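You operate a simulated robot arm through the tools that you are given. There is no shell and no other tool. Be economical: measure what you need, move in short steps, check, and stop when the job is done.

You are at the controls of a simulated two-armed robot. One attempt, no reset.

## Task
Put the 8 pink torch cup from the top of the bench in the pink bucket and the 5 pink torch cup on top of the green-footed block. Fetch the can that says "cleaner" from the top of the bench and stand it on the desk top. Stack the 50 gasket carton from the top of the bench on top of the 40 gasket carton. Turn the yellow balance knob to 55. Switch the orange brake lever off. Fetch the small black core and set it on the counter top. Any order will do. Set down upright: can, small black core. The orange brake lever goes to its stop.

Only the result counts: the job must be done as asked and must still hold three seconds after the hand-in. Knocking over, shifting, dropping, spilling or breaking anything else fails it.

## Robot
Two 7-joint arms with two-finger parallel grippers on one trunk, on a base that drives. Base frame: it is fixed to the floor where the robot stands at the start and does not move with it; the origin is under the middle of the robot, x ahead of it, y to its left, z up; the surface under the hand at the start is at about z = 0.85. Lengths are in m, angles in degrees, forces in N, time in s.
The left shoulder is at the start at [0.05, 0.161, 1.198], the right one opposite. With the tool pointing down near the work surface each hand reaches from about 0.18 to 0.68 m from the robot's upright axis, wherever it stands, measured 20 degrees to its own side. Places, roughly: counter top [7.4, -2.3, 0.8]; desk top [4, 3.4, 0.8]; gasket carton [0.5, 1, 0.75]; green-footed block (7x5x6 cm) [0.5, 0.1, 0.9]; orange brake lever [4.6, -1, 0.8]; pink bucket (25x25x34 cm) [0.6, -0.2, 0.9]; pink torch cup [0.5, 0.5, 0.75]; red can, white can, yellow can [0.5, 0.75, 1]; small black core (15x6x12 cm) [3.6, -3.2, 0.5]; yellow balance knob [2.1, 2.2, 0.8]. Payload 3.43 kg a hand.
The TCP of each hand is the grasp point between the finger pads, 0.03 m short of the fingertips. In the tool frame z runs along the fingers and y along their closing line. The gripper opens to 0.094 m. The fingers are 0.028 m wide and 0.01 m thick; the gripper's body (0.05 by 0.096 m) begins 0.055 m behind the TCP.
Orientation is told as [roll, pitch, yaw] about the base's x, y, z axes, in that order, counted from this pose: with the fingers straight down and closing along the base's y, the tool's x points along the base's -x, its y along +y and its z along -z.

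## Interface
- The arms move only by the tool move_arm. It takes "left_increments", "right_increments" or both (then of equal length, played together; a hand with none holds still); each is a list of rows, each an object (a shift or turn left out is 0, a gripper value left out holds the last) with "rot": the turn, a rotation vector about the tool's x, y, z in units of 5 degrees (1.0 is 5 degrees), a list of three; "travel": the shift along the tool's x, y, z in units of 30 mm (1.0 is 30 mm), a list of three; "gripper": the opening, from 0 (shut) to 1 (fully open). In form: [{"rot": [rx, ry, rz], "travel": [dx, dy, dz], "gripper": gripper}, ...]. A call has 1 to 20 rows; each row shifts and turns the commanded pose from where the row before left it, along the tool's axes as they then stand. A call with a number of a shift or a turn outside -1 to 1 is refused whole. Rows are played at 5 a second. More than 0.05 m and 8.6 degrees between two rows, or a gripper value outside its range, and nothing of the call is played. A pose out of reach is approached as far as the arm can. The call stops where the force on the tool passes 40 N (or 10 N more than at its start, if that is more) or the arm is blocked; 0.2 s more then pass. Each finger travels about 0.045 m/s and halts on what it meets, pressing with about 33 N; the grip force reading is that of the motor and also rises with nothing between the fingers. The clock runs only during rows and for 0.2 s after the last one: add rows that do not move to give the fingers time. The reply holds the time, the measured pose of the TCP, the force on the tool along the base axes, the opening and the grip force, in the units named above and with some noise, with the torque about the TCP (base axes, N m) and any sound that the robot's microphone picked up, and new pictures: "show" is both (left out), scene, wrist or none (wrist: the cameras of the hands that moved).
- Cameras (640 x 400 px; columns grow to the right, rows downward): "scene" is now at [0.1248, 0.004, 1.3149]; the picture's right is [0.05, -1.00, 0.00], its down [-0.64, -0.03, -0.77] and it looks along [0.77, 0.04, -0.64] (base axes); focal length 214 px, centre (320, 200). "left" rides on the left gripper at [0.076, -0.014, -0.102] in its tool frame; the picture's right is [0.18, 0.98, 0.00], its down [-0.75, 0.14, -0.64] and it looks along [-0.63, 0.12, 0.77] (tool axes); focal length 243 px, centre (320, 200). "right" rides on the right gripper at [0.076, 0.014, -0.102] in its tool frame; the picture's right is [-0.18, 0.98, 0.00], its down [-0.75, -0.14, -0.64] and it looks along [-0.63, -0.12, 0.77] (tool axes); focal length 243 px, centre (320, 200). There is no depth. A picture from a camera that has moved, and an enlarged one, comes with that camera's place and axes in the base frame and with its lens.
- move_column(by): slides the trunk up (or, below 0, down) by that many m; the arms and the scene camera ride with it, the base frame stays. It gives what a move gives, with no picture.
- roll_base(legs): drives the robot by 1 to 6 legs, each [ahead, left, turn to the left] in m, m and degrees, along the robot's own axes; the way and the turn of a leg run together, so that a leg with both is an arc; at most 1.5 m and 180 degrees a leg. The arms and the cameras ride along, it lands a little off, and it stops where it bumps. It gives what a move gives, and a new picture of the scene camera.
- aim_head(pan, tilt): turns the head with the scene camera to pan (to the left, within 80 degrees either way) and tilt (down, from -29 to 69), counted from straight ahead of the robot. It gives what a move gives, and a new picture of the scene camera.
- zoom(camera, box): a new picture of the part [left, top, right, bottom] of that camera's present view, enlarged. It takes no simulated time.
- sign_off(): hands the job in; it is judged then, once.

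Work in short steps. Places have to be worked out from the pictures, the camera data and where the tool is seen: move nearer, look again, correct. Check each grasp and each placing, and mend what went wrong. You have 186 turns and 260 pictures in all, those below and enlarged ones among them. Open the grippers and draw the arms clear of the work before you hand the job in, unless the task says otherwise.

The tools are called after "Request:" as a command line: name --argument value ..., lists and objects as JSON in quotes. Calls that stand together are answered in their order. move_arm: Moves the arms, as the interface text tells. Its arguments: {"type":"object","properties":{"left_increments":{"type":"array","items":{"type":"object","properties":{"rot":{"type":"array","items":{"type":"number"}},"travel":{"type":"array","items":{"type":"number"}},"gripper":{"type":"number"}}}},"right_increments":{"type":"array","items":{"type":"object","properties":{"rot":{"type":"array","items":{"type":"number"}},"travel":{"type":"array","items":{"type":"number"}},"gripper":{"type":"number"}}}},"show":{"type":"string","enum":["both","scene","wrist","none"]}},"required":[]} The other tools are called the same way: move_column (by) slides the trunk up or down; roll_base (legs) drives the base; aim_head (pan, tilt) turns the head that bears the scene camera; zoom (camera, box) takes an enlarged picture of a part of a camera's view; sign_off () hands the job in.

At the start:

```text
time_s: 0.0
left_ee_pos: [0.3004, 0.3998, 0.9994]
left_ee_rot: [0.0, 0.0, 0.1]
left_ft_force: [-0.7, 0.6, 0.5]
left_ft_torque: [-0.01, -0.02, 0.02]
left_gripper_width: 0.0941
left_grasp_force: 0.0
right_ee_pos: [0.4027, 0.0706, 1.0008]
right_ee_rot: [0.0, -0.1, 0.0]
right_ft_force: [0.0, -0.2, 0.3]
right_ft_torque: [0.03, 0.0, -0.05]
right_gripper_width: 0.0942
right_grasp_force: 0.1
trunk travel left (down, up): [-0.225, 0.042]
robot x, y, heading: [-0.0004, -0.0003, -0.1]
head pan, tilt: [2.9, 40.0]
```

scene: 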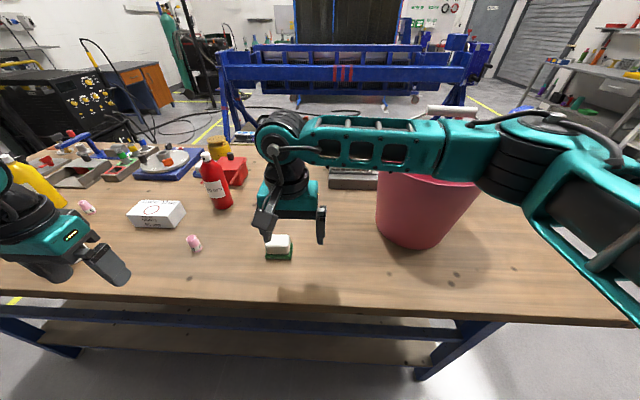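
right: 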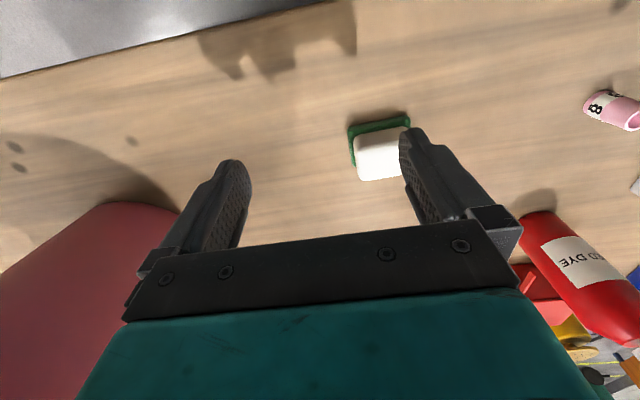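
left: 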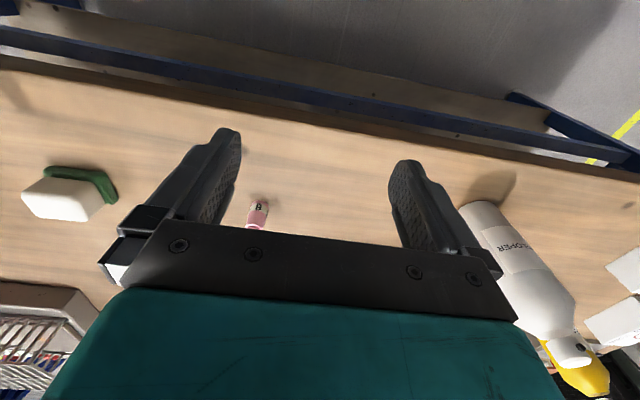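

I see two or more pink cups, cartons and cans on the bench. I start by zooming into the views to read labels.

Request:
zoom --camera "scene" --box '[0, 120, 300, 280]'

Request:
zoom --camera "left" --box '[220, 180, 300, 230]'

Request:
aim_head --pan 50 --tilt 40

```text
2.13 times, centred on (150, 200) of scene
camera zoom: at [0.1248, 0.004, 1.3149], right [0.05, -1.0, 0.0], down [-0.64, -0.03, -0.77], along [0.77, 0.04, -0.64], focal length 458 px, centre (683, 200)
```

zoom: 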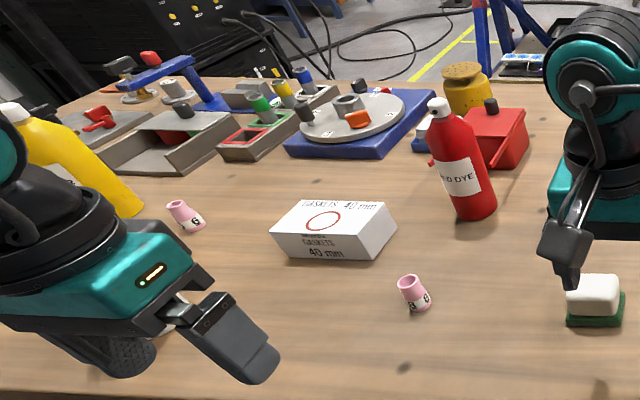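

```text
8.00 times, centred on (260, 205) of left
camera zoom: at [0.2251, 0.3855, 1.103], right [-0.19, 0.98, 0.0], down [0.75, 0.14, 0.64], along [0.63, 0.12, -0.77], focal length 1941 px, centre (800, 160)
```

zoom: 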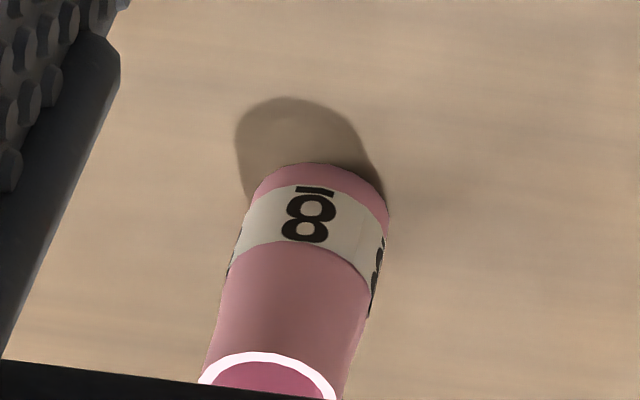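

```text
time_s: 1.1
left_ee_pos: [0.3003, 0.4008, 1.0]
left_ee_rot: [0.1, 0.1, 0.0]
left_ft_force: [-0.3, 0.2, -0.4]
left_ft_torque: [0.0, 0.0, 0.0]
left_gripper_width: 0.0941
left_grasp_force: 0.0
right_ee_pos: [0.4039, 0.0699, 1.0002]
right_ee_rot: [0.0, 0.0, 0.0]
right_ft_force: [-0.2, 0.6, 0.4]
right_ft_torque: [0.02, -0.01, 0.01]
right_gripper_width: 0.094
right_grasp_force: 0.0
trunk travel left (down, up): [-0.225, 0.042]
robot x, y, heading: [0.0007, -0.0006, 0.1]
head pan, tilt: [50.0, 40.0]
camera scene: at [0.0946, 0.0649, 1.3148], right [0.77, -0.64, 0.0], down [-0.41, -0.49, -0.77], along [0.49, 0.59, -0.64], focal length 214 px, centre (320, 200)
```

scene: 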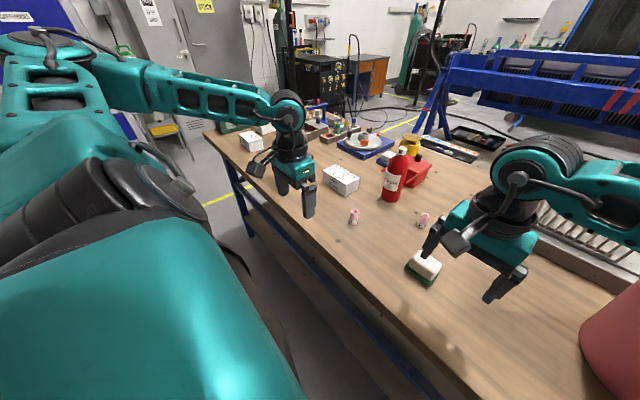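

The head view shows two cups, one box and hidden things behind the left arm. Zooming for labels.

Request:
zoom --camera "scene" --box '[320, 190, 440, 265]'

Request:
zoom --camera "scene" --box '[200, 100, 440, 250]'

```text
5.33 times, centred on (380, 228) of scene
camera zoom: at [0.0946, 0.0649, 1.3148], right [0.77, -0.64, 0.0], down [-0.41, -0.49, -0.77], along [0.49, 0.59, -0.64], focal length 1144 px, centre (0, 53)
```

zoom: 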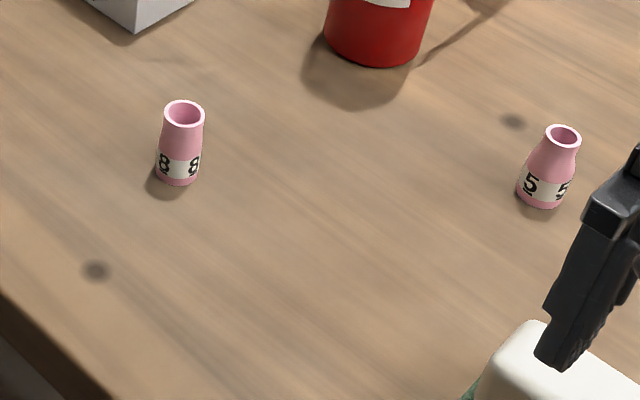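

```text
2.67 times, centred on (320, 175) of scene
camera zoom: at [0.0946, 0.0649, 1.3148], right [0.77, -0.64, 0.0], down [-0.41, -0.49, -0.77], along [0.49, 0.59, -0.64], focal length 572 px, centre (320, 267)
```

zoom: 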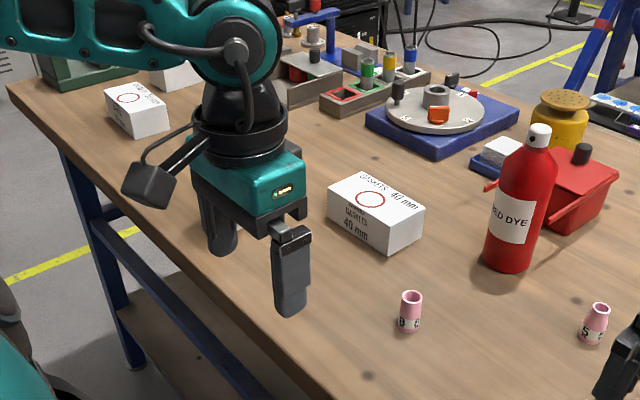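

Cups: 8 at about (0.46, 0.35), 5 at about (0.60, 0.21); a 6 cup is a decoy. I'll clear the right hand upwards and to the right, and bring the left hand over towards the 5 cup.

Request:
move_arm --right_increments '[{"travel": [0, 0, -1]}, {"travel": [0, 0, -1]}, {"travel": [0, 0, -1]}, {"travel": [0, 0, -1]}, {"travel": [0, 0, -1]}, {"travel": [1, 0, -1]}, {"travel": [1, -1, 0]}, {"travel": [1, -1, 0]}, {"travel": [0, -1, 0]}, {"travel": [0, -1, 0]}, {"travel": [0, -1, 0]}]' --show "scene"

Request:
aim_head --pan 10 --tilt 50

```text
time_s: 3.5
left_ee_pos: [0.3006, 0.3999, 1.0002]
left_ee_rot: [0.1, -0.1, 0.2]
left_ft_force: [-0.9, -0.6, 0.1]
left_ft_torque: [0.0, -0.01, -0.02]
left_gripper_width: 0.0942
left_grasp_force: 0.0
right_ee_pos: [0.315, -0.0823, 1.1808]
right_ee_rot: [0.0, 0.0, 0.0]
right_ft_force: [0.0, -0.5, 0.4]
right_ft_torque: [0.02, 0.01, 0.01]
right_gripper_width: 0.094
right_grasp_force: 0.1
trunk travel left (down, up): [-0.225, 0.042]
robot x, y, heading: [-0.0013, 0.0009, -0.0]
head pan, tilt: [50.0, 40.0]
camera scene: at [0.0944, 0.0642, 1.3149], right [0.77, -0.64, 0.0], down [-0.41, -0.49, -0.77], along [0.49, 0.59, -0.64], focal length 214 px, centre (320, 200)
```

scene: 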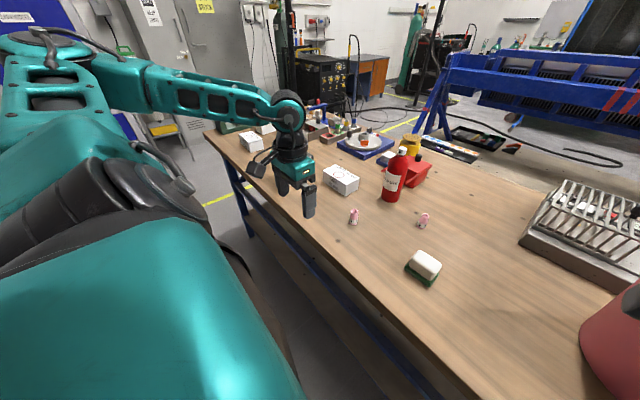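

```text
time_s: 4.6
left_ee_pos: [0.3007, 0.3996, 1.0004]
left_ee_rot: [-0.1, 0.0, 0.2]
left_ft_force: [0.0, -0.8, -0.5]
left_ft_torque: [-0.01, 0.02, -0.01]
left_gripper_width: 0.0942
left_grasp_force: 0.2
right_ee_pos: [0.3132, -0.0816, 1.1809]
right_ee_rot: [0.0, 0.0, 0.1]
right_ft_force: [-0.2, -0.3, 0.4]
right_ft_torque: [-0.02, 0.0, 0.0]
right_gripper_width: 0.0939
right_grasp_force: 0.0
trunk travel left (down, up): [-0.225, 0.042]
robot x, y, heading: [0.001, -0.0012, -0.2]
head pan, tilt: [10.0, 50.0]
camera scene: at [0.1157, 0.0133, 1.3007], right [0.17, -0.98, 0.0], down [-0.75, -0.13, -0.64], along [0.63, 0.11, -0.77], focal length 214 px, centre (320, 200)
```

scene: 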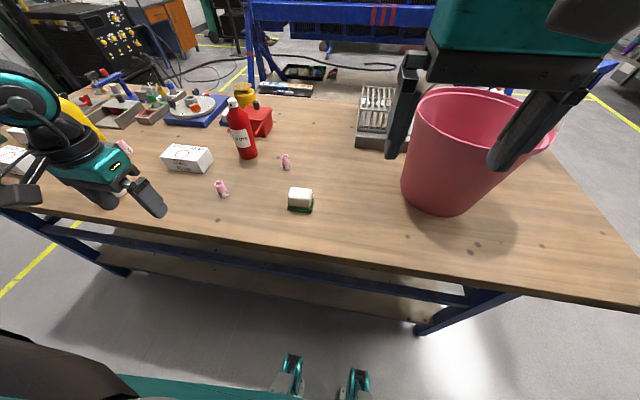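

Left hand now goes over near the 5 cup at z=1.0 for a wrist view.

Request:
move_arm --left_increments '[{"travel": [-1, -0.75, 0]}, {"travel": [-1, -0.75, 0]}, {"travel": [-1, -0.75, 0]}, {"travel": [-1, -0.75, 0]}, {"travel": [-1, -0.75, 0]}, {"travel": [-1, -0.75, 0]}, {"travel": [-1, -0.75, 0]}, {"travel": [-1, -0.75, 0]}, {"travel": [0, -0.5, 0]}]' --show "both"

```text
time_s: 6.6
left_ee_pos: [0.5425, 0.2056, 1.0005]
left_ee_rot: [-0.1, -0.1, 0.1]
left_ft_force: [-1.0, -0.5, -0.2]
left_ft_torque: [0.02, -0.02, 0.0]
left_gripper_width: 0.094
left_grasp_force: 0.1
right_ee_pos: [0.3125, -0.081, 1.1802]
right_ee_rot: [0.0, 0.0, 0.0]
right_ft_force: [0.0, 0.1, 0.1]
right_ft_torque: [0.03, 0.01, 0.03]
right_gripper_width: 0.0942
right_grasp_force: 0.0
trunk travel left (down, up): [-0.225, 0.042]
robot x, y, heading: [0.0002, 0.0002, 0.0]
head pan, tilt: [10.0, 50.0]
camera scene: at [0.1155, 0.0132, 1.3007], right [0.17, -0.98, 0.0], down [-0.75, -0.13, -0.64], along [0.63, 0.11, -0.77], focal length 214 px, centre (320, 200)
camera left: at [0.4661, 0.1909, 1.1041], right [-0.19, 0.98, 0.0], down [0.75, 0.14, 0.64], along [0.63, 0.12, -0.77], focal length 243 px, centre (320, 200)
```

scene: 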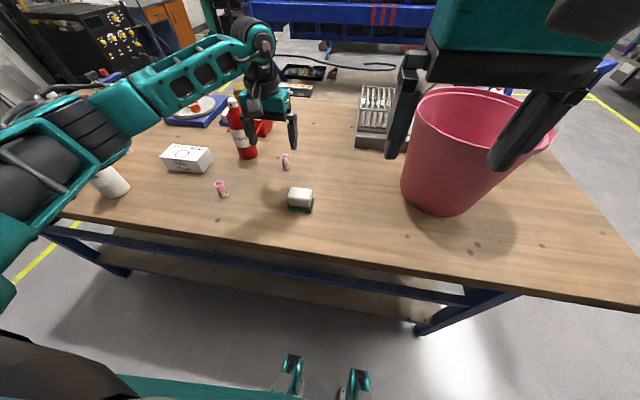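
left: 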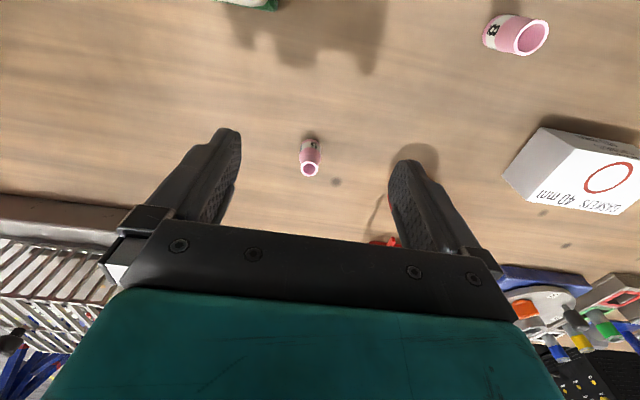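

5 cup base at about (0.60, 0.205) by the wrist view; 8 at (0.462, 0.342). Moving over it, lowering and closing.

Request:
move_arm --left_increments '[{"travel": [-1, 0, 0]}, {"travel": [-0.9, 0, 0]}, {"travel": [0, 0, 1]}, {"travel": [0, 0, 1]}, {"travel": [0, 0, 1]}, {"travel": [0, 0, 0.4]}, {"travel": [0, 0, 0.3]}, {}]' --show "both"

```text
time_s: 8.4
left_ee_pos: [0.5991, 0.2062, 0.8887]
left_ee_rot: [0.0, -0.1, 0.1]
left_ft_force: [0.4, 0.3, -0.6]
left_ft_torque: [-0.01, 0.03, -0.02]
left_gripper_width: 0.094
left_grasp_force: 0.2
right_ee_pos: [0.3137, -0.0811, 1.18]
right_ee_rot: [0.0, 0.0, 0.0]
right_ft_force: [0.0, 0.3, 0.4]
right_ft_torque: [0.0, 0.02, 0.02]
right_gripper_width: 0.0943
right_grasp_force: 0.0
trunk travel left (down, up): [-0.225, 0.042]
robot x, y, heading: [0.0001, -0.0009, -0.1]
head pan, tilt: [10.0, 50.0]
camera scene: at [0.1157, 0.0132, 1.3007], right [0.17, -0.98, 0.0], down [-0.75, -0.13, -0.64], along [0.63, 0.11, -0.77], focal length 214 px, centre (320, 200)
camera left: at [0.5227, 0.1916, 0.9917], right [-0.19, 0.98, 0.0], down [0.75, 0.14, 0.64], along [0.63, 0.12, -0.77], focal length 243 px, centre (320, 200)
```

scene: 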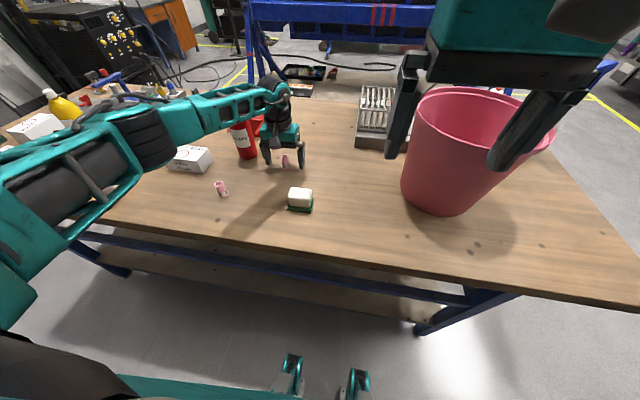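
left: 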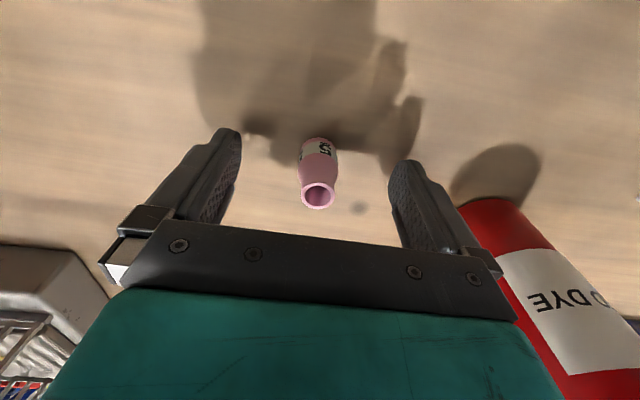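

Cup centred between the fingers; lower 4 mm and close.

Request:
move_arm --left_increments '[{"travel": [0, 0, 0.13]}, {"gripper": 0.0}, {}, {}, {}, {}, {}, {}]' --show "wrist"

```text
time_s: 10.2
left_ee_pos: [0.598, 0.206, 0.8852]
left_ee_rot: [0.0, -0.2, 0.1]
left_ft_force: [-0.5, -0.5, 0.0]
left_ft_torque: [-0.01, 0.02, -0.01]
left_gripper_width: 0.0225
left_grasp_force: 32.8
right_ee_pos: [0.3129, -0.081, 1.1805]
right_ee_rot: [-0.1, 0.0, 0.0]
right_ft_force: [0.0, 0.7, 0.2]
right_ft_torque: [-0.01, 0.01, 0.01]
right_gripper_width: 0.0941
right_grasp_force: 0.0
trunk travel left (down, up): [-0.225, 0.042]
robot x, y, heading: [0.003, -0.0014, 0.1]
head pan, tilt: [10.0, 50.0]
camera left: at [0.5231, 0.1915, 0.9878], right [-0.19, 0.98, 0.0], down [0.75, 0.14, 0.64], along [0.63, 0.12, -0.77], focal length 243 px, centre (320, 200)
```

left: 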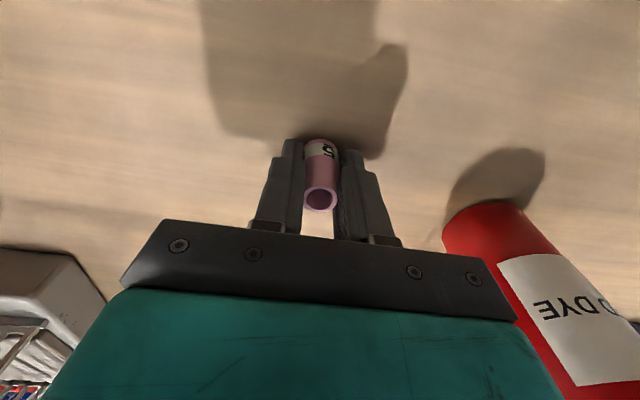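

Cup held (22 mm). Lift and carry toward the block.

Request:
move_arm --left_increments '[{"travel": [0, 0, -1]}, {"travel": [0, 0, -1]}, {"travel": [0, 0, -1]}, {"travel": [0, 0, -1]}, {"travel": [1, -0.7, 0]}, {"travel": [1, -0.7, 0]}, {"travel": [1, -0.7, 0]}, {"travel": [1, -0.6, 0]}, {}]' --show "both"

```text
time_s: 12.2
left_ee_pos: [0.4777, 0.1253, 1.0048]
left_ee_rot: [0.1, 0.0, 0.1]
left_ft_force: [0.1, -0.1, 0.0]
left_ft_torque: [0.0, 0.0, -0.03]
left_gripper_width: 0.0221
left_grasp_force: 32.7
right_ee_pos: [0.3139, -0.0807, 1.1805]
right_ee_rot: [0.1, -0.1, 0.1]
right_ft_force: [-0.7, -0.2, -0.2]
right_ft_torque: [0.01, -0.02, -0.01]
right_gripper_width: 0.0936
right_grasp_force: 0.0
trunk travel left (down, up): [-0.225, 0.042]
robot x, y, heading: [0.0012, 0.0016, 0.2]
head pan, tilt: [10.0, 50.0]
camera scene: at [0.1158, 0.0132, 1.3006], right [0.17, -0.98, 0.0], down [-0.75, -0.13, -0.64], along [0.63, 0.11, -0.77], focal length 214 px, centre (320, 200)
camera left: at [0.4021, 0.1096, 1.1085], right [-0.19, 0.98, 0.0], down [0.75, 0.14, 0.64], along [0.63, 0.12, -0.77], focal length 243 px, centre (320, 200)
```

scene: 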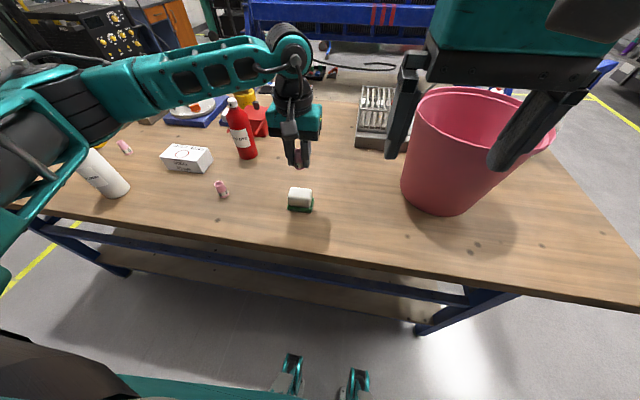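
left: 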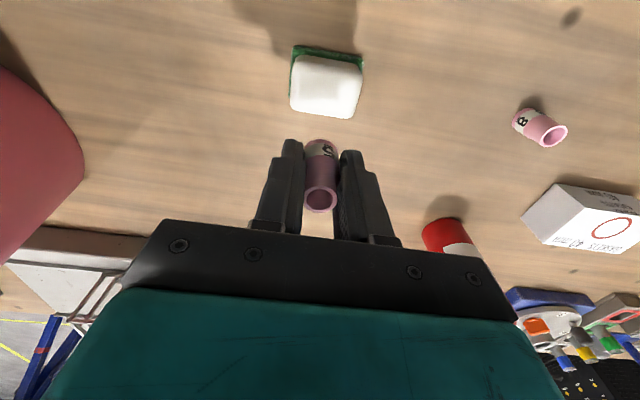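

Zooming on the block to locate its top face.

Request:
zoom --camera "left" --box '[270, 30, 382, 100]'

Request:
zoom --camera "scene" --box '[260, 160, 340, 220]'

```text
5.71 times, centred on (326, 65) of left
camera zoom: at [0.4021, 0.1096, 1.1085], right [-0.19, 0.98, 0.0], down [0.75, 0.14, 0.64], along [0.63, 0.12, -0.77], focal length 1386 px, centre (286, 971)
```

zoom: 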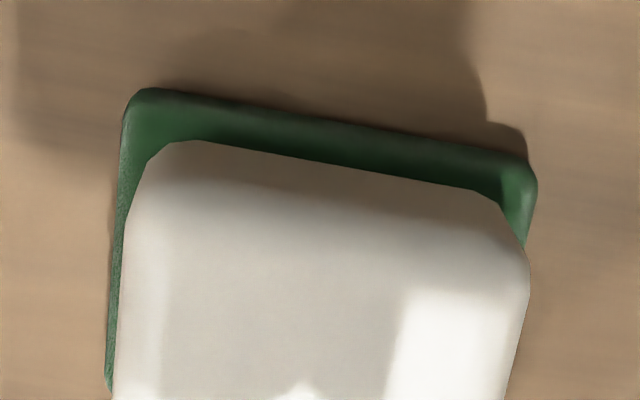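

```text
6.67 times, centred on (300, 190) of scene
camera zoom: at [0.1158, 0.0132, 1.3006], right [0.17, -0.98, 0.0], down [-0.75, -0.13, -0.64], along [0.63, 0.11, -0.77], focal length 1430 px, centre (453, 267)
```

zoom: 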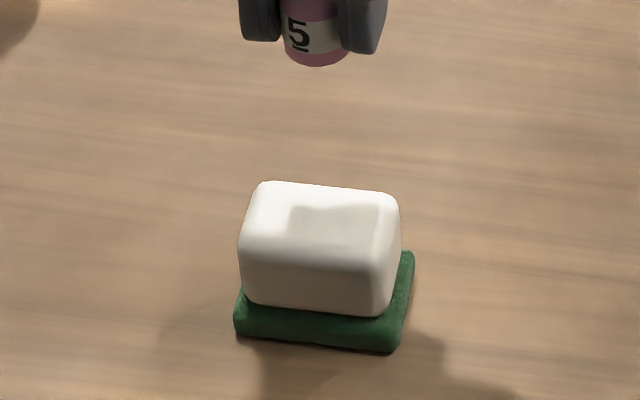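

Block top centre at about (0.45, 0.122). Move over it and lower toward it.

Request:
move_arm --left_increments '[{"travel": [0.9, -0.1, 0]}, {"travel": [0, 0, 1]}, {"travel": [0, 0, 0.5]}, {}]' --show "none"

Request:
zoom --camera "scene" --box '[260, 160, 340, 220]'

Request:
zoom --camera "left" --box '[240, 60, 400, 220]'

```text
time_s: 13.2
left_ee_pos: [0.4514, 0.1207, 0.9608]
left_ee_rot: [0.0, 0.0, -0.1]
left_ft_force: [-0.1, 0.5, 0.1]
left_ft_torque: [-0.03, -0.01, 0.01]
left_gripper_width: 0.0224
left_grasp_force: 32.7
right_ee_pos: [0.3131, -0.0799, 1.1794]
right_ee_rot: [0.1, 0.0, -0.1]
right_ft_force: [-0.4, 0.5, 0.2]
right_ft_torque: [0.0, 0.01, -0.01]
right_gripper_width: 0.0938
right_grasp_force: 0.0
trunk travel left (down, up): [-0.225, 0.042]
robot x, y, heading: [0.0001, 0.0047, 0.2]
head pan, tilt: [10.0, 50.0]
```

```text
6.67 times, centred on (300, 190) of scene
camera zoom: at [0.1158, 0.0132, 1.3006], right [0.17, -0.98, 0.0], down [-0.75, -0.13, -0.64], along [0.63, 0.11, -0.77], focal length 1430 px, centre (453, 267)
```

zoom: 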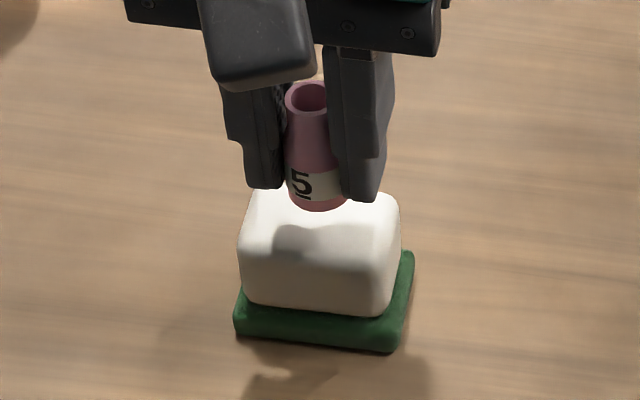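

```text
2.50 times, centred on (320, 140) of left
camera zoom: at [0.3766, 0.1061, 1.0633], right [-0.19, 0.98, 0.0], down [0.75, 0.14, 0.64], along [0.63, 0.12, -0.77], focal length 606 px, centre (320, 350)
```

zoom: 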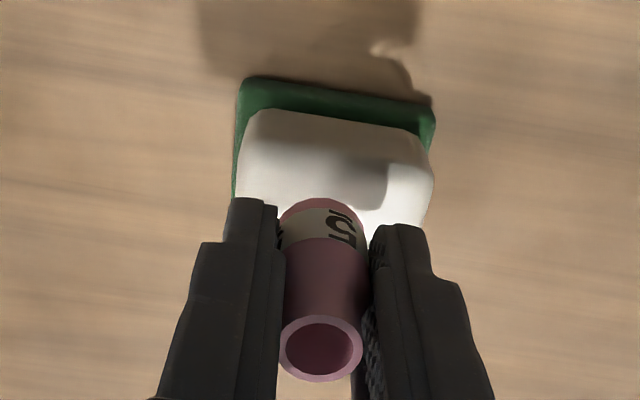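

Lower in small steps watching the force.

Request:
move_arm --left_increments '[{"travel": [0, 0, 0.15]}, {"travel": [0, 0, 0.15]}, {"travel": [0, 0, 0.1]}, {}]' --show "none"

Request:
zoom --camera "scene" --box '[260, 160, 340, 220]'

```text
time_s: 14.2
left_ee_pos: [0.4511, 0.1209, 0.9498]
left_ee_rot: [0.1, 0.0, 0.0]
left_ft_force: [-0.1, 0.1, 0.0]
left_ft_torque: [0.05, -0.01, 0.0]
left_gripper_width: 0.0222
left_grasp_force: 32.6
right_ee_pos: [0.3127, -0.0813, 1.1811]
right_ee_rot: [0.0, -0.1, 0.0]
right_ft_force: [0.2, 0.6, 0.0]
right_ft_torque: [0.0, 0.02, 0.02]
right_gripper_width: 0.094
right_grasp_force: 0.0
trunk travel left (down, up): [-0.225, 0.042]
robot x, y, heading: [0.002, -0.0007, -0.2]
head pan, tilt: [10.0, 50.0]
```

```text
6.67 times, centred on (300, 190) of scene
camera zoom: at [0.1157, 0.0132, 1.3006], right [0.17, -0.98, 0.0], down [-0.75, -0.13, -0.64], along [0.63, 0.11, -0.77], focal length 1430 px, centre (453, 267)
```

zoom: 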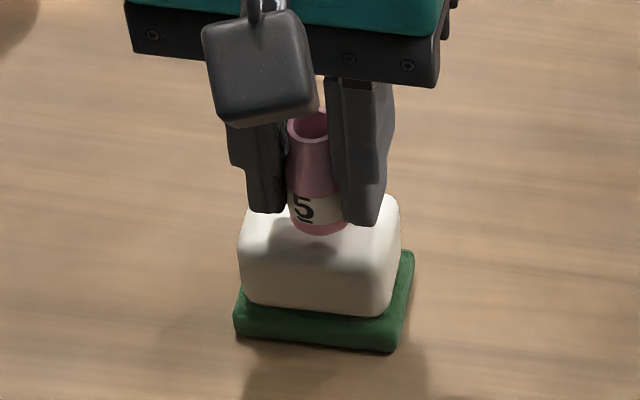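

Still no contact; continue down by 2 mm steps.

Request:
move_arm --left_increments '[{"travel": [0, 0, 0.07]}, {"travel": [0, 0, 0.07]}, {}]' --show "none"

```text
time_s: 15.0
left_ee_pos: [0.4509, 0.122, 0.9444]
left_ee_rot: [0.1, 0.0, 0.1]
left_ft_force: [-0.4, -0.2, -0.3]
left_ft_torque: [0.04, 0.02, 0.0]
left_gripper_width: 0.0223
left_grasp_force: 33.2
right_ee_pos: [0.3136, -0.0809, 1.1804]
right_ee_rot: [-0.1, 0.0, 0.0]
right_ft_force: [-0.1, 0.5, -0.5]
right_ft_torque: [0.04, -0.01, 0.02]
right_gripper_width: 0.0938
right_grasp_force: 0.0
trunk travel left (down, up): [-0.225, 0.042]
robot x, y, heading: [0.0019, 0.0013, 0.1]
head pan, tilt: [10.0, 50.0]
```

Request:
move_arm --left_increments '[{"travel": [0, 0, 0.07]}, {"travel": [0, 0, 0.05]}, {}]' --show "none"

Request:
zoom --camera "scene" --box '[270, 175, 330, 220]'

```text
time_s: 15.8
left_ee_pos: [0.4517, 0.1204, 0.9406]
left_ee_rot: [-0.1, 0.0, 0.2]
left_ft_force: [0.0, 0.5, 0.0]
left_ft_torque: [0.03, 0.02, 0.0]
left_gripper_width: 0.0222
left_grasp_force: 32.8
right_ee_pos: [0.3131, -0.0803, 1.1807]
right_ee_rot: [0.0, 0.1, 0.0]
right_ft_force: [0.8, -0.6, -0.3]
right_ft_torque: [0.01, 0.02, -0.01]
right_gripper_width: 0.0942
right_grasp_force: 0.1
trunk travel left (down, up): [-0.225, 0.042]
robot x, y, heading: [-0.0001, 0.002, -0.0]
head pan, tilt: [10.0, 50.0]
```

```text
8.89 times, centred on (300, 198) of scene
camera zoom: at [0.1157, 0.0132, 1.3006], right [0.17, -0.98, 0.0], down [-0.75, -0.13, -0.64], along [0.63, 0.11, -0.77], focal length 1906 px, centre (498, 222)
```

zoom: 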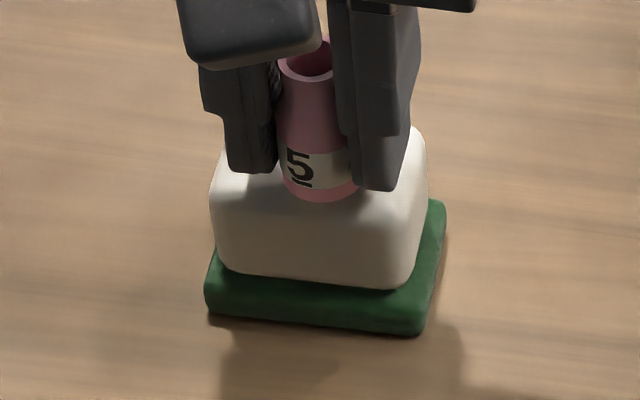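

Shadow is closing; a few more millimetres.

Request:
move_arm --left_increments '[{"travel": [0, 0, 0.07]}, {"travel": [0, 0, 0.05]}, {}]' --show "none"

Request:
zoom --camera "scene" --box '[270, 175, 330, 220]'

```text
time_s: 16.6
left_ee_pos: [0.4504, 0.1215, 0.9372]
left_ee_rot: [-0.1, -0.1, 0.1]
left_ft_force: [0.3, -0.2, 0.0]
left_ft_torque: [-0.02, 0.06, 0.03]
left_gripper_width: 0.0224
left_grasp_force: 32.6
right_ee_pos: [0.3131, -0.081, 1.181]
right_ee_rot: [0.0, 0.0, 0.1]
right_ft_force: [1.2, -0.1, 0.7]
right_ft_torque: [0.0, -0.01, 0.0]
right_gripper_width: 0.0939
right_grasp_force: 0.1
trunk travel left (down, up): [-0.225, 0.042]
robot x, y, heading: [0.0012, -0.0015, 0.0]
head pan, tilt: [10.0, 50.0]
```

```text
8.89 times, centred on (300, 198) of scene
camera zoom: at [0.1157, 0.0132, 1.3006], right [0.17, -0.98, 0.0], down [-0.75, -0.13, -0.64], along [0.63, 0.11, -0.77], focal length 1906 px, centre (498, 222)
```

zoom: 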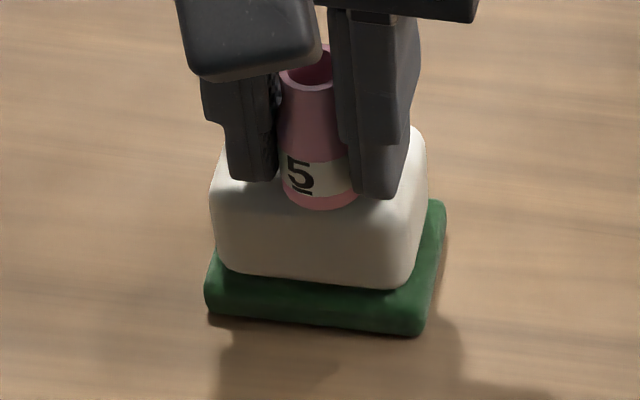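

Request:
move_arm --left_increments '[{"travel": [0, 0, 0.05]}, {"travel": [0, 0, 0.05]}, {}]' --show "none"

```text
time_s: 17.4
left_ee_pos: [0.451, 0.1215, 0.9367]
left_ee_rot: [0.0, -0.2, 0.2]
left_ft_force: [-2.9, 1.9, 20.7]
left_ft_torque: [0.07, 0.14, -0.02]
left_gripper_width: 0.0225
left_grasp_force: 33.2
right_ee_pos: [0.3122, -0.0808, 1.1818]
right_ee_rot: [0.0, 0.0, 0.0]
right_ft_force: [0.4, 0.4, 0.7]
right_ft_torque: [-0.01, 0.02, -0.02]
right_gripper_width: 0.094
right_grasp_force: 0.0
trunk travel left (down, up): [-0.225, 0.042]
robot x, y, heading: [0.0003, -0.0027, 0.4]
head pan, tilt: [10.0, 50.0]
```

Contact felt. Relieve, open, and rise.

Request:
move_arm --left_increments '[{"travel": [0, 0, -0.07]}, {}, {"gripper": 0.35}, {"gripper": 0.6}, {}, {}, {"travel": [0, 0, -0.5]}, {"travel": [0, 0, -1]}, {"travel": [0, 0, -1]}, {"gripper": 1.0}]' --show "both"

```text
time_s: 19.6
left_ee_pos: [0.4518, 0.1225, 1.0113]
left_ee_rot: [0.1, 0.0, 0.1]
left_ft_force: [-0.4, 0.2, -0.3]
left_ft_torque: [-0.01, -0.03, 0.01]
left_gripper_width: 0.0911
left_grasp_force: 0.2
right_ee_pos: [0.313, -0.0819, 1.1811]
right_ee_rot: [0.0, 0.1, 0.1]
right_ft_force: [0.4, -1.0, -0.6]
right_ft_torque: [-0.03, -0.02, -0.02]
right_gripper_width: 0.0942
right_grasp_force: 0.0
trunk travel left (down, up): [-0.225, 0.042]
robot x, y, heading: [0.0012, 0.0013, -0.1]
head pan, tilt: [10.0, 50.0]
camera scene: at [0.1158, 0.0132, 1.3006], right [0.17, -0.98, 0.0], down [-0.75, -0.13, -0.64], along [0.63, 0.11, -0.77], focal length 214 px, centre (320, 200)
camera left: at [0.3758, 0.1065, 1.1143], right [-0.19, 0.98, 0.0], down [0.75, 0.14, 0.64], along [0.63, 0.12, -0.77], focal length 243 px, centre (320, 200)
```

scene: 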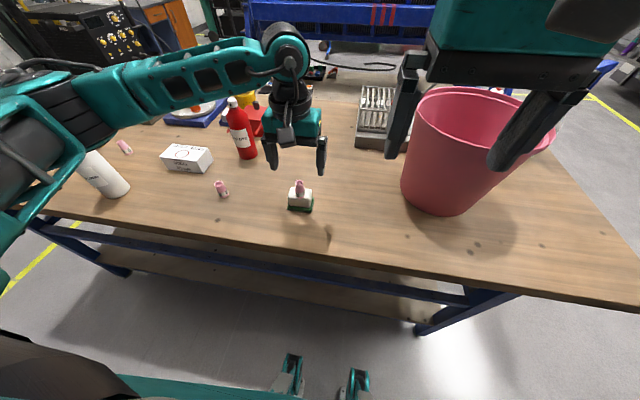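
left: 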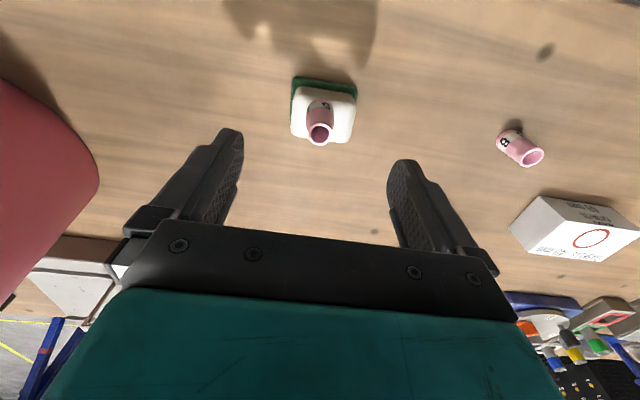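

5 cup stands on the block. Next the 8 cup at (0.461, 0.346): move over it and lower.

Request:
move_arm --left_increments '[{"travel": [-0.3, 1, 0]}, {"travel": [0, 1, 0]}, {"travel": [0, 1, 0]}, {"travel": [0, 1, 0]}, {"travel": [0, 1, 0]}, {"travel": [0, 1, 0]}, {"travel": [0, 1, 0]}, {"travel": [0, 0.45, 0]}, {"travel": [0, 0, 1]}, {"travel": [0, 0, 1]}, {"travel": [0, 0, 1]}, {"travel": [0, 0, 0.6]}, {}]' --show "wrist"

```text
time_s: 22.4
left_ee_pos: [0.4606, 0.3442, 0.9]
left_ee_rot: [-0.1, -0.1, 0.1]
left_ft_force: [0.1, -0.6, -0.8]
left_ft_torque: [-0.02, 0.0, -0.03]
left_gripper_width: 0.0942
left_grasp_force: 0.1
right_ee_pos: [0.3135, -0.0812, 1.18]
right_ee_rot: [0.0, 0.0, 0.0]
right_ft_force: [-1.5, -0.1, 0.0]
right_ft_torque: [-0.01, 0.01, 0.01]
right_gripper_width: 0.0941
right_grasp_force: 0.2
trunk travel left (down, up): [-0.225, 0.042]
robot x, y, heading: [0.0013, -0.0019, -0.0]
head pan, tilt: [10.0, 50.0]
camera left: at [0.3845, 0.3296, 1.0041], right [-0.19, 0.98, 0.0], down [0.75, 0.14, 0.64], along [0.63, 0.12, -0.77], focal length 243 px, centre (320, 200)
```

left: 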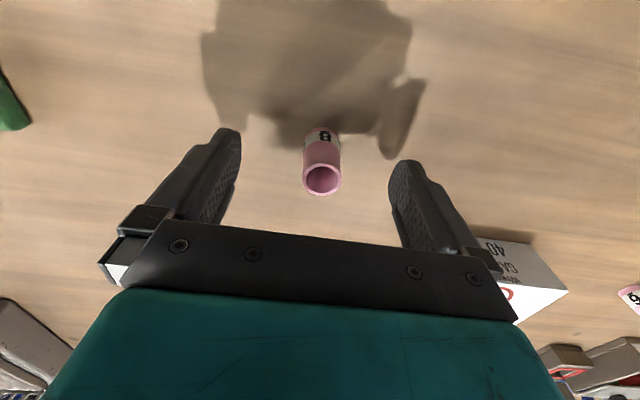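

Cup is centred. Lower 15 mm, close and lift high.

Request:
move_arm --left_increments '[{"travel": [0, 0, 0.5]}, {"gripper": 0.0}, {}, {}, {}, {}, {}, {"travel": [0, 0, -1]}, {"travel": [0, 0, -1]}, {"travel": [0, 0, -1]}, {"travel": [0, 0, -1]}]' --show "wrist"

```text
time_s: 24.8
left_ee_pos: [0.46, 0.3448, 1.0077]
left_ee_rot: [0.1, 0.0, 0.0]
left_ft_force: [-0.2, 0.0, -0.7]
left_ft_torque: [0.0, 0.0, -0.03]
left_gripper_width: 0.0221
left_grasp_force: 33.2
right_ee_pos: [0.3132, -0.0819, 1.1819]
right_ee_rot: [0.1, -0.1, 0.0]
right_ft_force: [0.6, -0.1, 0.3]
right_ft_torque: [-0.04, 0.0, 0.03]
right_gripper_width: 0.0942
right_grasp_force: 0.0
trunk travel left (down, up): [-0.225, 0.042]
robot x, y, heading: [-0.0013, 0.0008, 0.0]
head pan, tilt: [10.0, 50.0]
camera left: at [0.3842, 0.3298, 1.1109], right [-0.18, 0.98, 0.0], down [0.75, 0.14, 0.64], along [0.63, 0.12, -0.77], focal length 243 px, centre (320, 200)
```

left: 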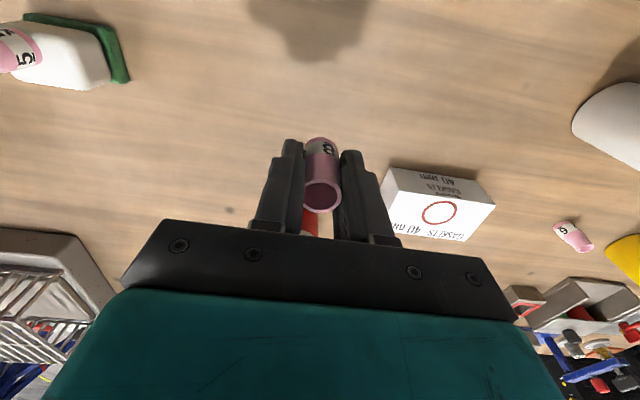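

8 cup held. Raise it, tuck the right hand further aside, then shift the base right 0.3 m.

Request:
move_arm --left_increments '[{"travel": [0, 0, -1]}, {"travel": [0, 0, -1]}, {"travel": [0, 0, -1]}, {"travel": [0, 0, -1]}, {"travel": [0, 0, -1]}, {"travel": [0, 0, -1]}, {"travel": [0, 0, -0.5]}]' --right_increments '[{"travel": [1, -1, 0]}, {"travel": [0.5, -1, 0]}, {"travel": [0, -1, 0]}, {"travel": [0, -1, 0]}, {"travel": [0, -1, 0]}, {"travel": [0, -1, 0]}, {"travel": [0, -1, 0]}]' --show "none"

Request:
roll_base --legs '[[0, -0.3, 0]]'

```text
time_s: 26.4
left_ee_pos: [0.4604, 0.3427, 1.2043]
left_ee_rot: [0.1, 0.0, 0.2]
left_ft_force: [0.4, 0.2, -0.1]
left_ft_torque: [0.04, -0.01, 0.04]
left_gripper_width: 0.0224
left_grasp_force: 32.8
right_ee_pos: [0.2693, -0.2901, 1.1792]
right_ee_rot: [0.1, 0.1, 0.1]
right_ft_force: [0.3, -0.3, 0.2]
right_ft_torque: [0.0, -0.02, -0.02]
right_gripper_width: 0.0935
right_grasp_force: 0.1
trunk travel left (down, up): [-0.225, 0.042]
robot x, y, heading: [-0.002, -0.0023, -0.1]
head pan, tilt: [10.0, 50.0]
```

```text
time_s: 29.7
left_ee_pos: [0.4609, 0.0408, 1.2041]
left_ee_rot: [0.0, -0.1, 0.0]
left_ft_force: [0.7, -0.5, -0.6]
left_ft_torque: [0.03, -0.01, 0.01]
left_gripper_width: 0.0223
left_grasp_force: 33.0
right_ee_pos: [0.2696, -0.5941, 1.1793]
right_ee_rot: [0.1, 0.0, 0.1]
right_ft_force: [-0.3, 0.8, -0.3]
right_ft_torque: [0.01, 0.01, -0.02]
right_gripper_width: 0.0938
right_grasp_force: 0.0
trunk travel left (down, up): [-0.225, 0.042]
robot x, y, heading: [0.0002, -0.3063, 0.2]
head pan, tilt: [10.0, 50.0]
camera scene: at [0.1159, -0.2905, 1.3006], right [0.17, -0.98, 0.0], down [-0.75, -0.13, -0.64], along [0.63, 0.11, -0.77], focal length 214 px, centre (320, 200)
```

scene: 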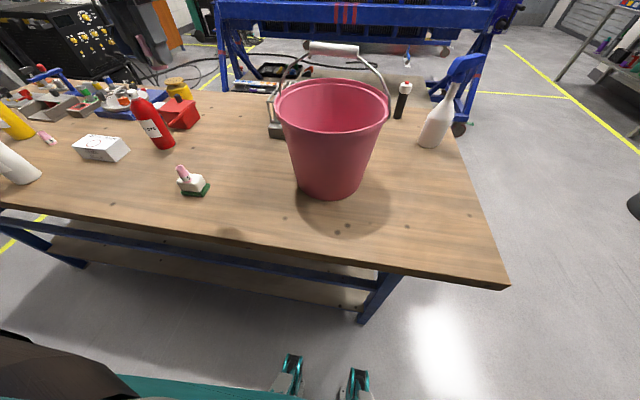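

Bucket centre about (0.60, −0.237), rim z≈1.067, handle upright in the plane x≈0.6. I'll bring the cup over the front half (x≈0.53).

Request:
move_arm --left_increments '[{"travel": [0, -1, 0]}, {"travel": [0, -1, 0]}, {"travel": [0, -1, 0]}, {"travel": [0, -1, 0]}, {"travel": [0, -1, 0]}, {"travel": [0, -1, 0]}, {"travel": [0, -1, 0]}, {"travel": [0, -1, 0]}, {"travel": [0, -1, 0]}, {"travel": [-0.8, -0.3, 0]}, {"travel": [-0.8, 0, 0]}, {"travel": [-0.7, 0, 0]}, {"travel": [0, 0, 1]}, {}]' --show "both"

```text
time_s: 32.7
left_ee_pos: [0.5297, -0.2375, 1.1753]
left_ee_rot: [-0.1, -0.1, 0.0]
left_ft_force: [0.3, -0.2, -0.5]
left_ft_torque: [-0.06, -0.01, 0.0]
left_gripper_width: 0.0223
left_grasp_force: 33.1
right_ee_pos: [0.2703, -0.5928, 1.1795]
right_ee_rot: [0.0, 0.0, 0.0]
right_ft_force: [0.0, -0.6, -0.4]
right_ft_torque: [-0.01, 0.0, -0.01]
right_gripper_width: 0.094
right_grasp_force: 0.0
trunk travel left (down, up): [-0.225, 0.042]
robot x, y, heading: [0.0004, -0.306, -0.1]
head pan, tilt: [10.0, 50.0]
camera scene: at [0.1157, -0.2905, 1.3007], right [0.17, -0.98, 0.0], down [-0.75, -0.13, -0.64], along [0.63, 0.11, -0.77], focal length 214 px, centre (320, 200)
camera left: at [0.4541, -0.2528, 1.279], right [-0.19, 0.98, 0.0], down [0.75, 0.14, 0.64], along [0.63, 0.12, -0.77], focal length 243 px, centre (320, 200)
```

scene: 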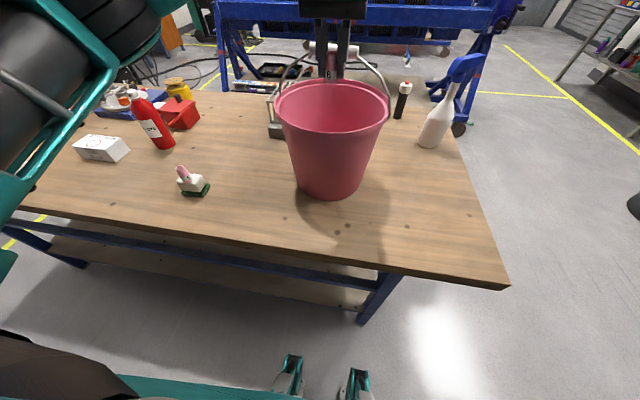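
left: 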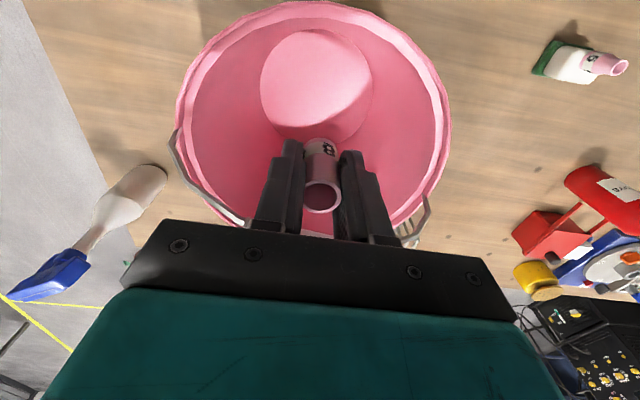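

Bucket centre is nearer (x≈0.58); shift back 15 mm and lower to z≈1.03.

Request:
move_arm --left_increments '[{"travel": [0.5, 0, 0]}, {"travel": [0, 0, 1]}, {"travel": [0, 0, 1]}, {"travel": [0, 0, 1]}, {"travel": [0, 0, 1]}, {"travel": [0, 0, 0.7]}, {}]' --show "both"

```text
time_s: 34.3
left_ee_pos: [0.5141, -0.2395, 1.032]
left_ee_rot: [-0.1, 0.0, 0.2]
left_ft_force: [-0.6, 0.6, 0.7]
left_ft_torque: [0.04, -0.01, 0.0]
left_gripper_width: 0.022
left_grasp_force: 32.5
right_ee_pos: [0.2691, -0.5927, 1.1798]
right_ee_rot: [0.0, 0.0, 0.1]
right_ft_force: [-0.1, -0.4, 0.5]
right_ft_torque: [-0.01, 0.0, -0.01]
right_gripper_width: 0.0938
right_grasp_force: 0.0
trunk travel left (down, up): [-0.225, 0.042]
robot x, y, heading: [-0.0034, -0.3018, -0.2]
head pan, tilt: [10.0, 50.0]
camera scene: at [0.1158, -0.2903, 1.3007], right [0.17, -0.98, 0.0], down [-0.75, -0.13, -0.64], along [0.63, 0.11, -0.77], focal length 214 px, centre (320, 200)
camera left: at [0.4398, -0.2547, 1.1349], right [-0.19, 0.98, 0.0], down [0.75, 0.14, 0.64], along [0.63, 0.12, -0.77], focal length 243 px, centre (320, 200)
```

scene: 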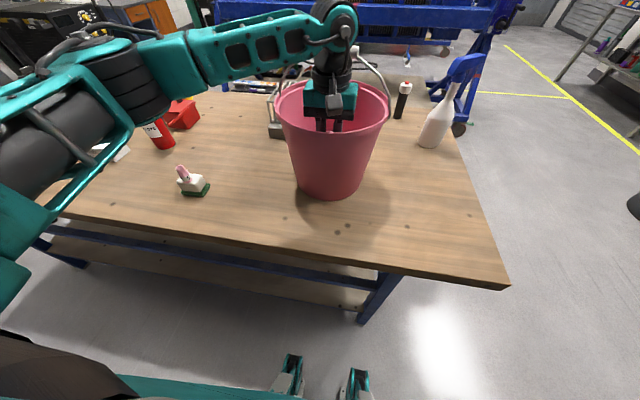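
left: 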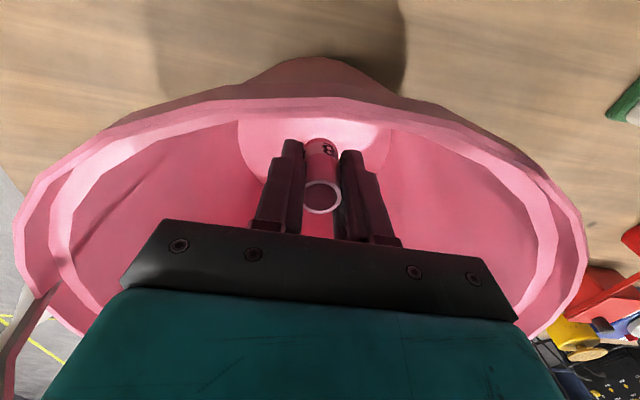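

Inside the rim. Lower 27 mm more and release.

Request:
move_arm --left_increments '[{"travel": [-0.3, 0, 0.5]}, {"travel": [0, 0, 0.4]}, {"gripper": 0.45}, {}, {}, {}, {"travel": [0, 0, -1]}, {"travel": [0, 0, -1]}, {"travel": [0, 0, -1]}, {"travel": [0, 0, -1]}, {"travel": [0, 0, -1]}, {"travel": [0, 0, -1]}, {"travel": [0, 0, -0.5]}, {"travel": [1, 0, 0]}]' --show "both"

```text
time_s: 37.3
left_ee_pos: [0.4949, -0.2368, 1.2001]
left_ee_rot: [0.0, -0.1, 0.0]
left_ft_force: [0.0, 0.5, -0.3]
left_ft_torque: [-0.01, 0.01, 0.0]
left_gripper_width: 0.0425
left_grasp_force: 0.1
right_ee_pos: [0.2696, -0.5927, 1.1797]
right_ee_rot: [0.0, 0.0, 0.1]
right_ft_force: [0.3, 0.5, -0.5]
right_ft_torque: [0.0, 0.01, 0.02]
right_gripper_width: 0.0936
right_grasp_force: 0.1
trunk travel left (down, up): [-0.225, 0.042]
robot x, y, heading: [-0.0022, -0.3032, 0.1]
head pan, tilt: [10.0, 50.0]
camera scene: at [0.1155, -0.2899, 1.3007], right [0.17, -0.98, 0.0], down [-0.75, -0.13, -0.64], along [0.63, 0.11, -0.77], focal length 214 px, centre (320, 200)
camera left: at [0.4195, -0.2524, 1.3035], right [-0.19, 0.98, 0.0], down [0.75, 0.14, 0.64], along [0.63, 0.12, -0.77], focal length 243 px, centre (320, 200)
```

scene: 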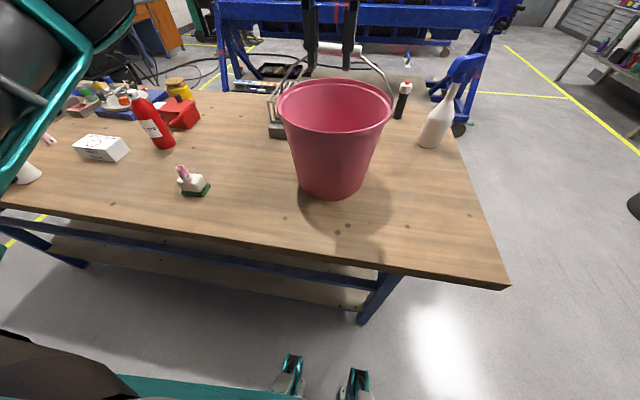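
left: 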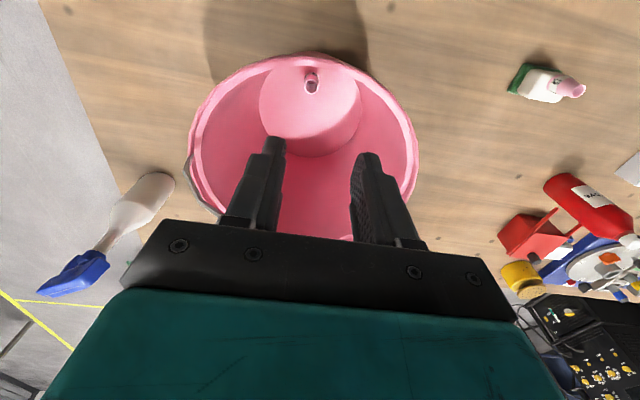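

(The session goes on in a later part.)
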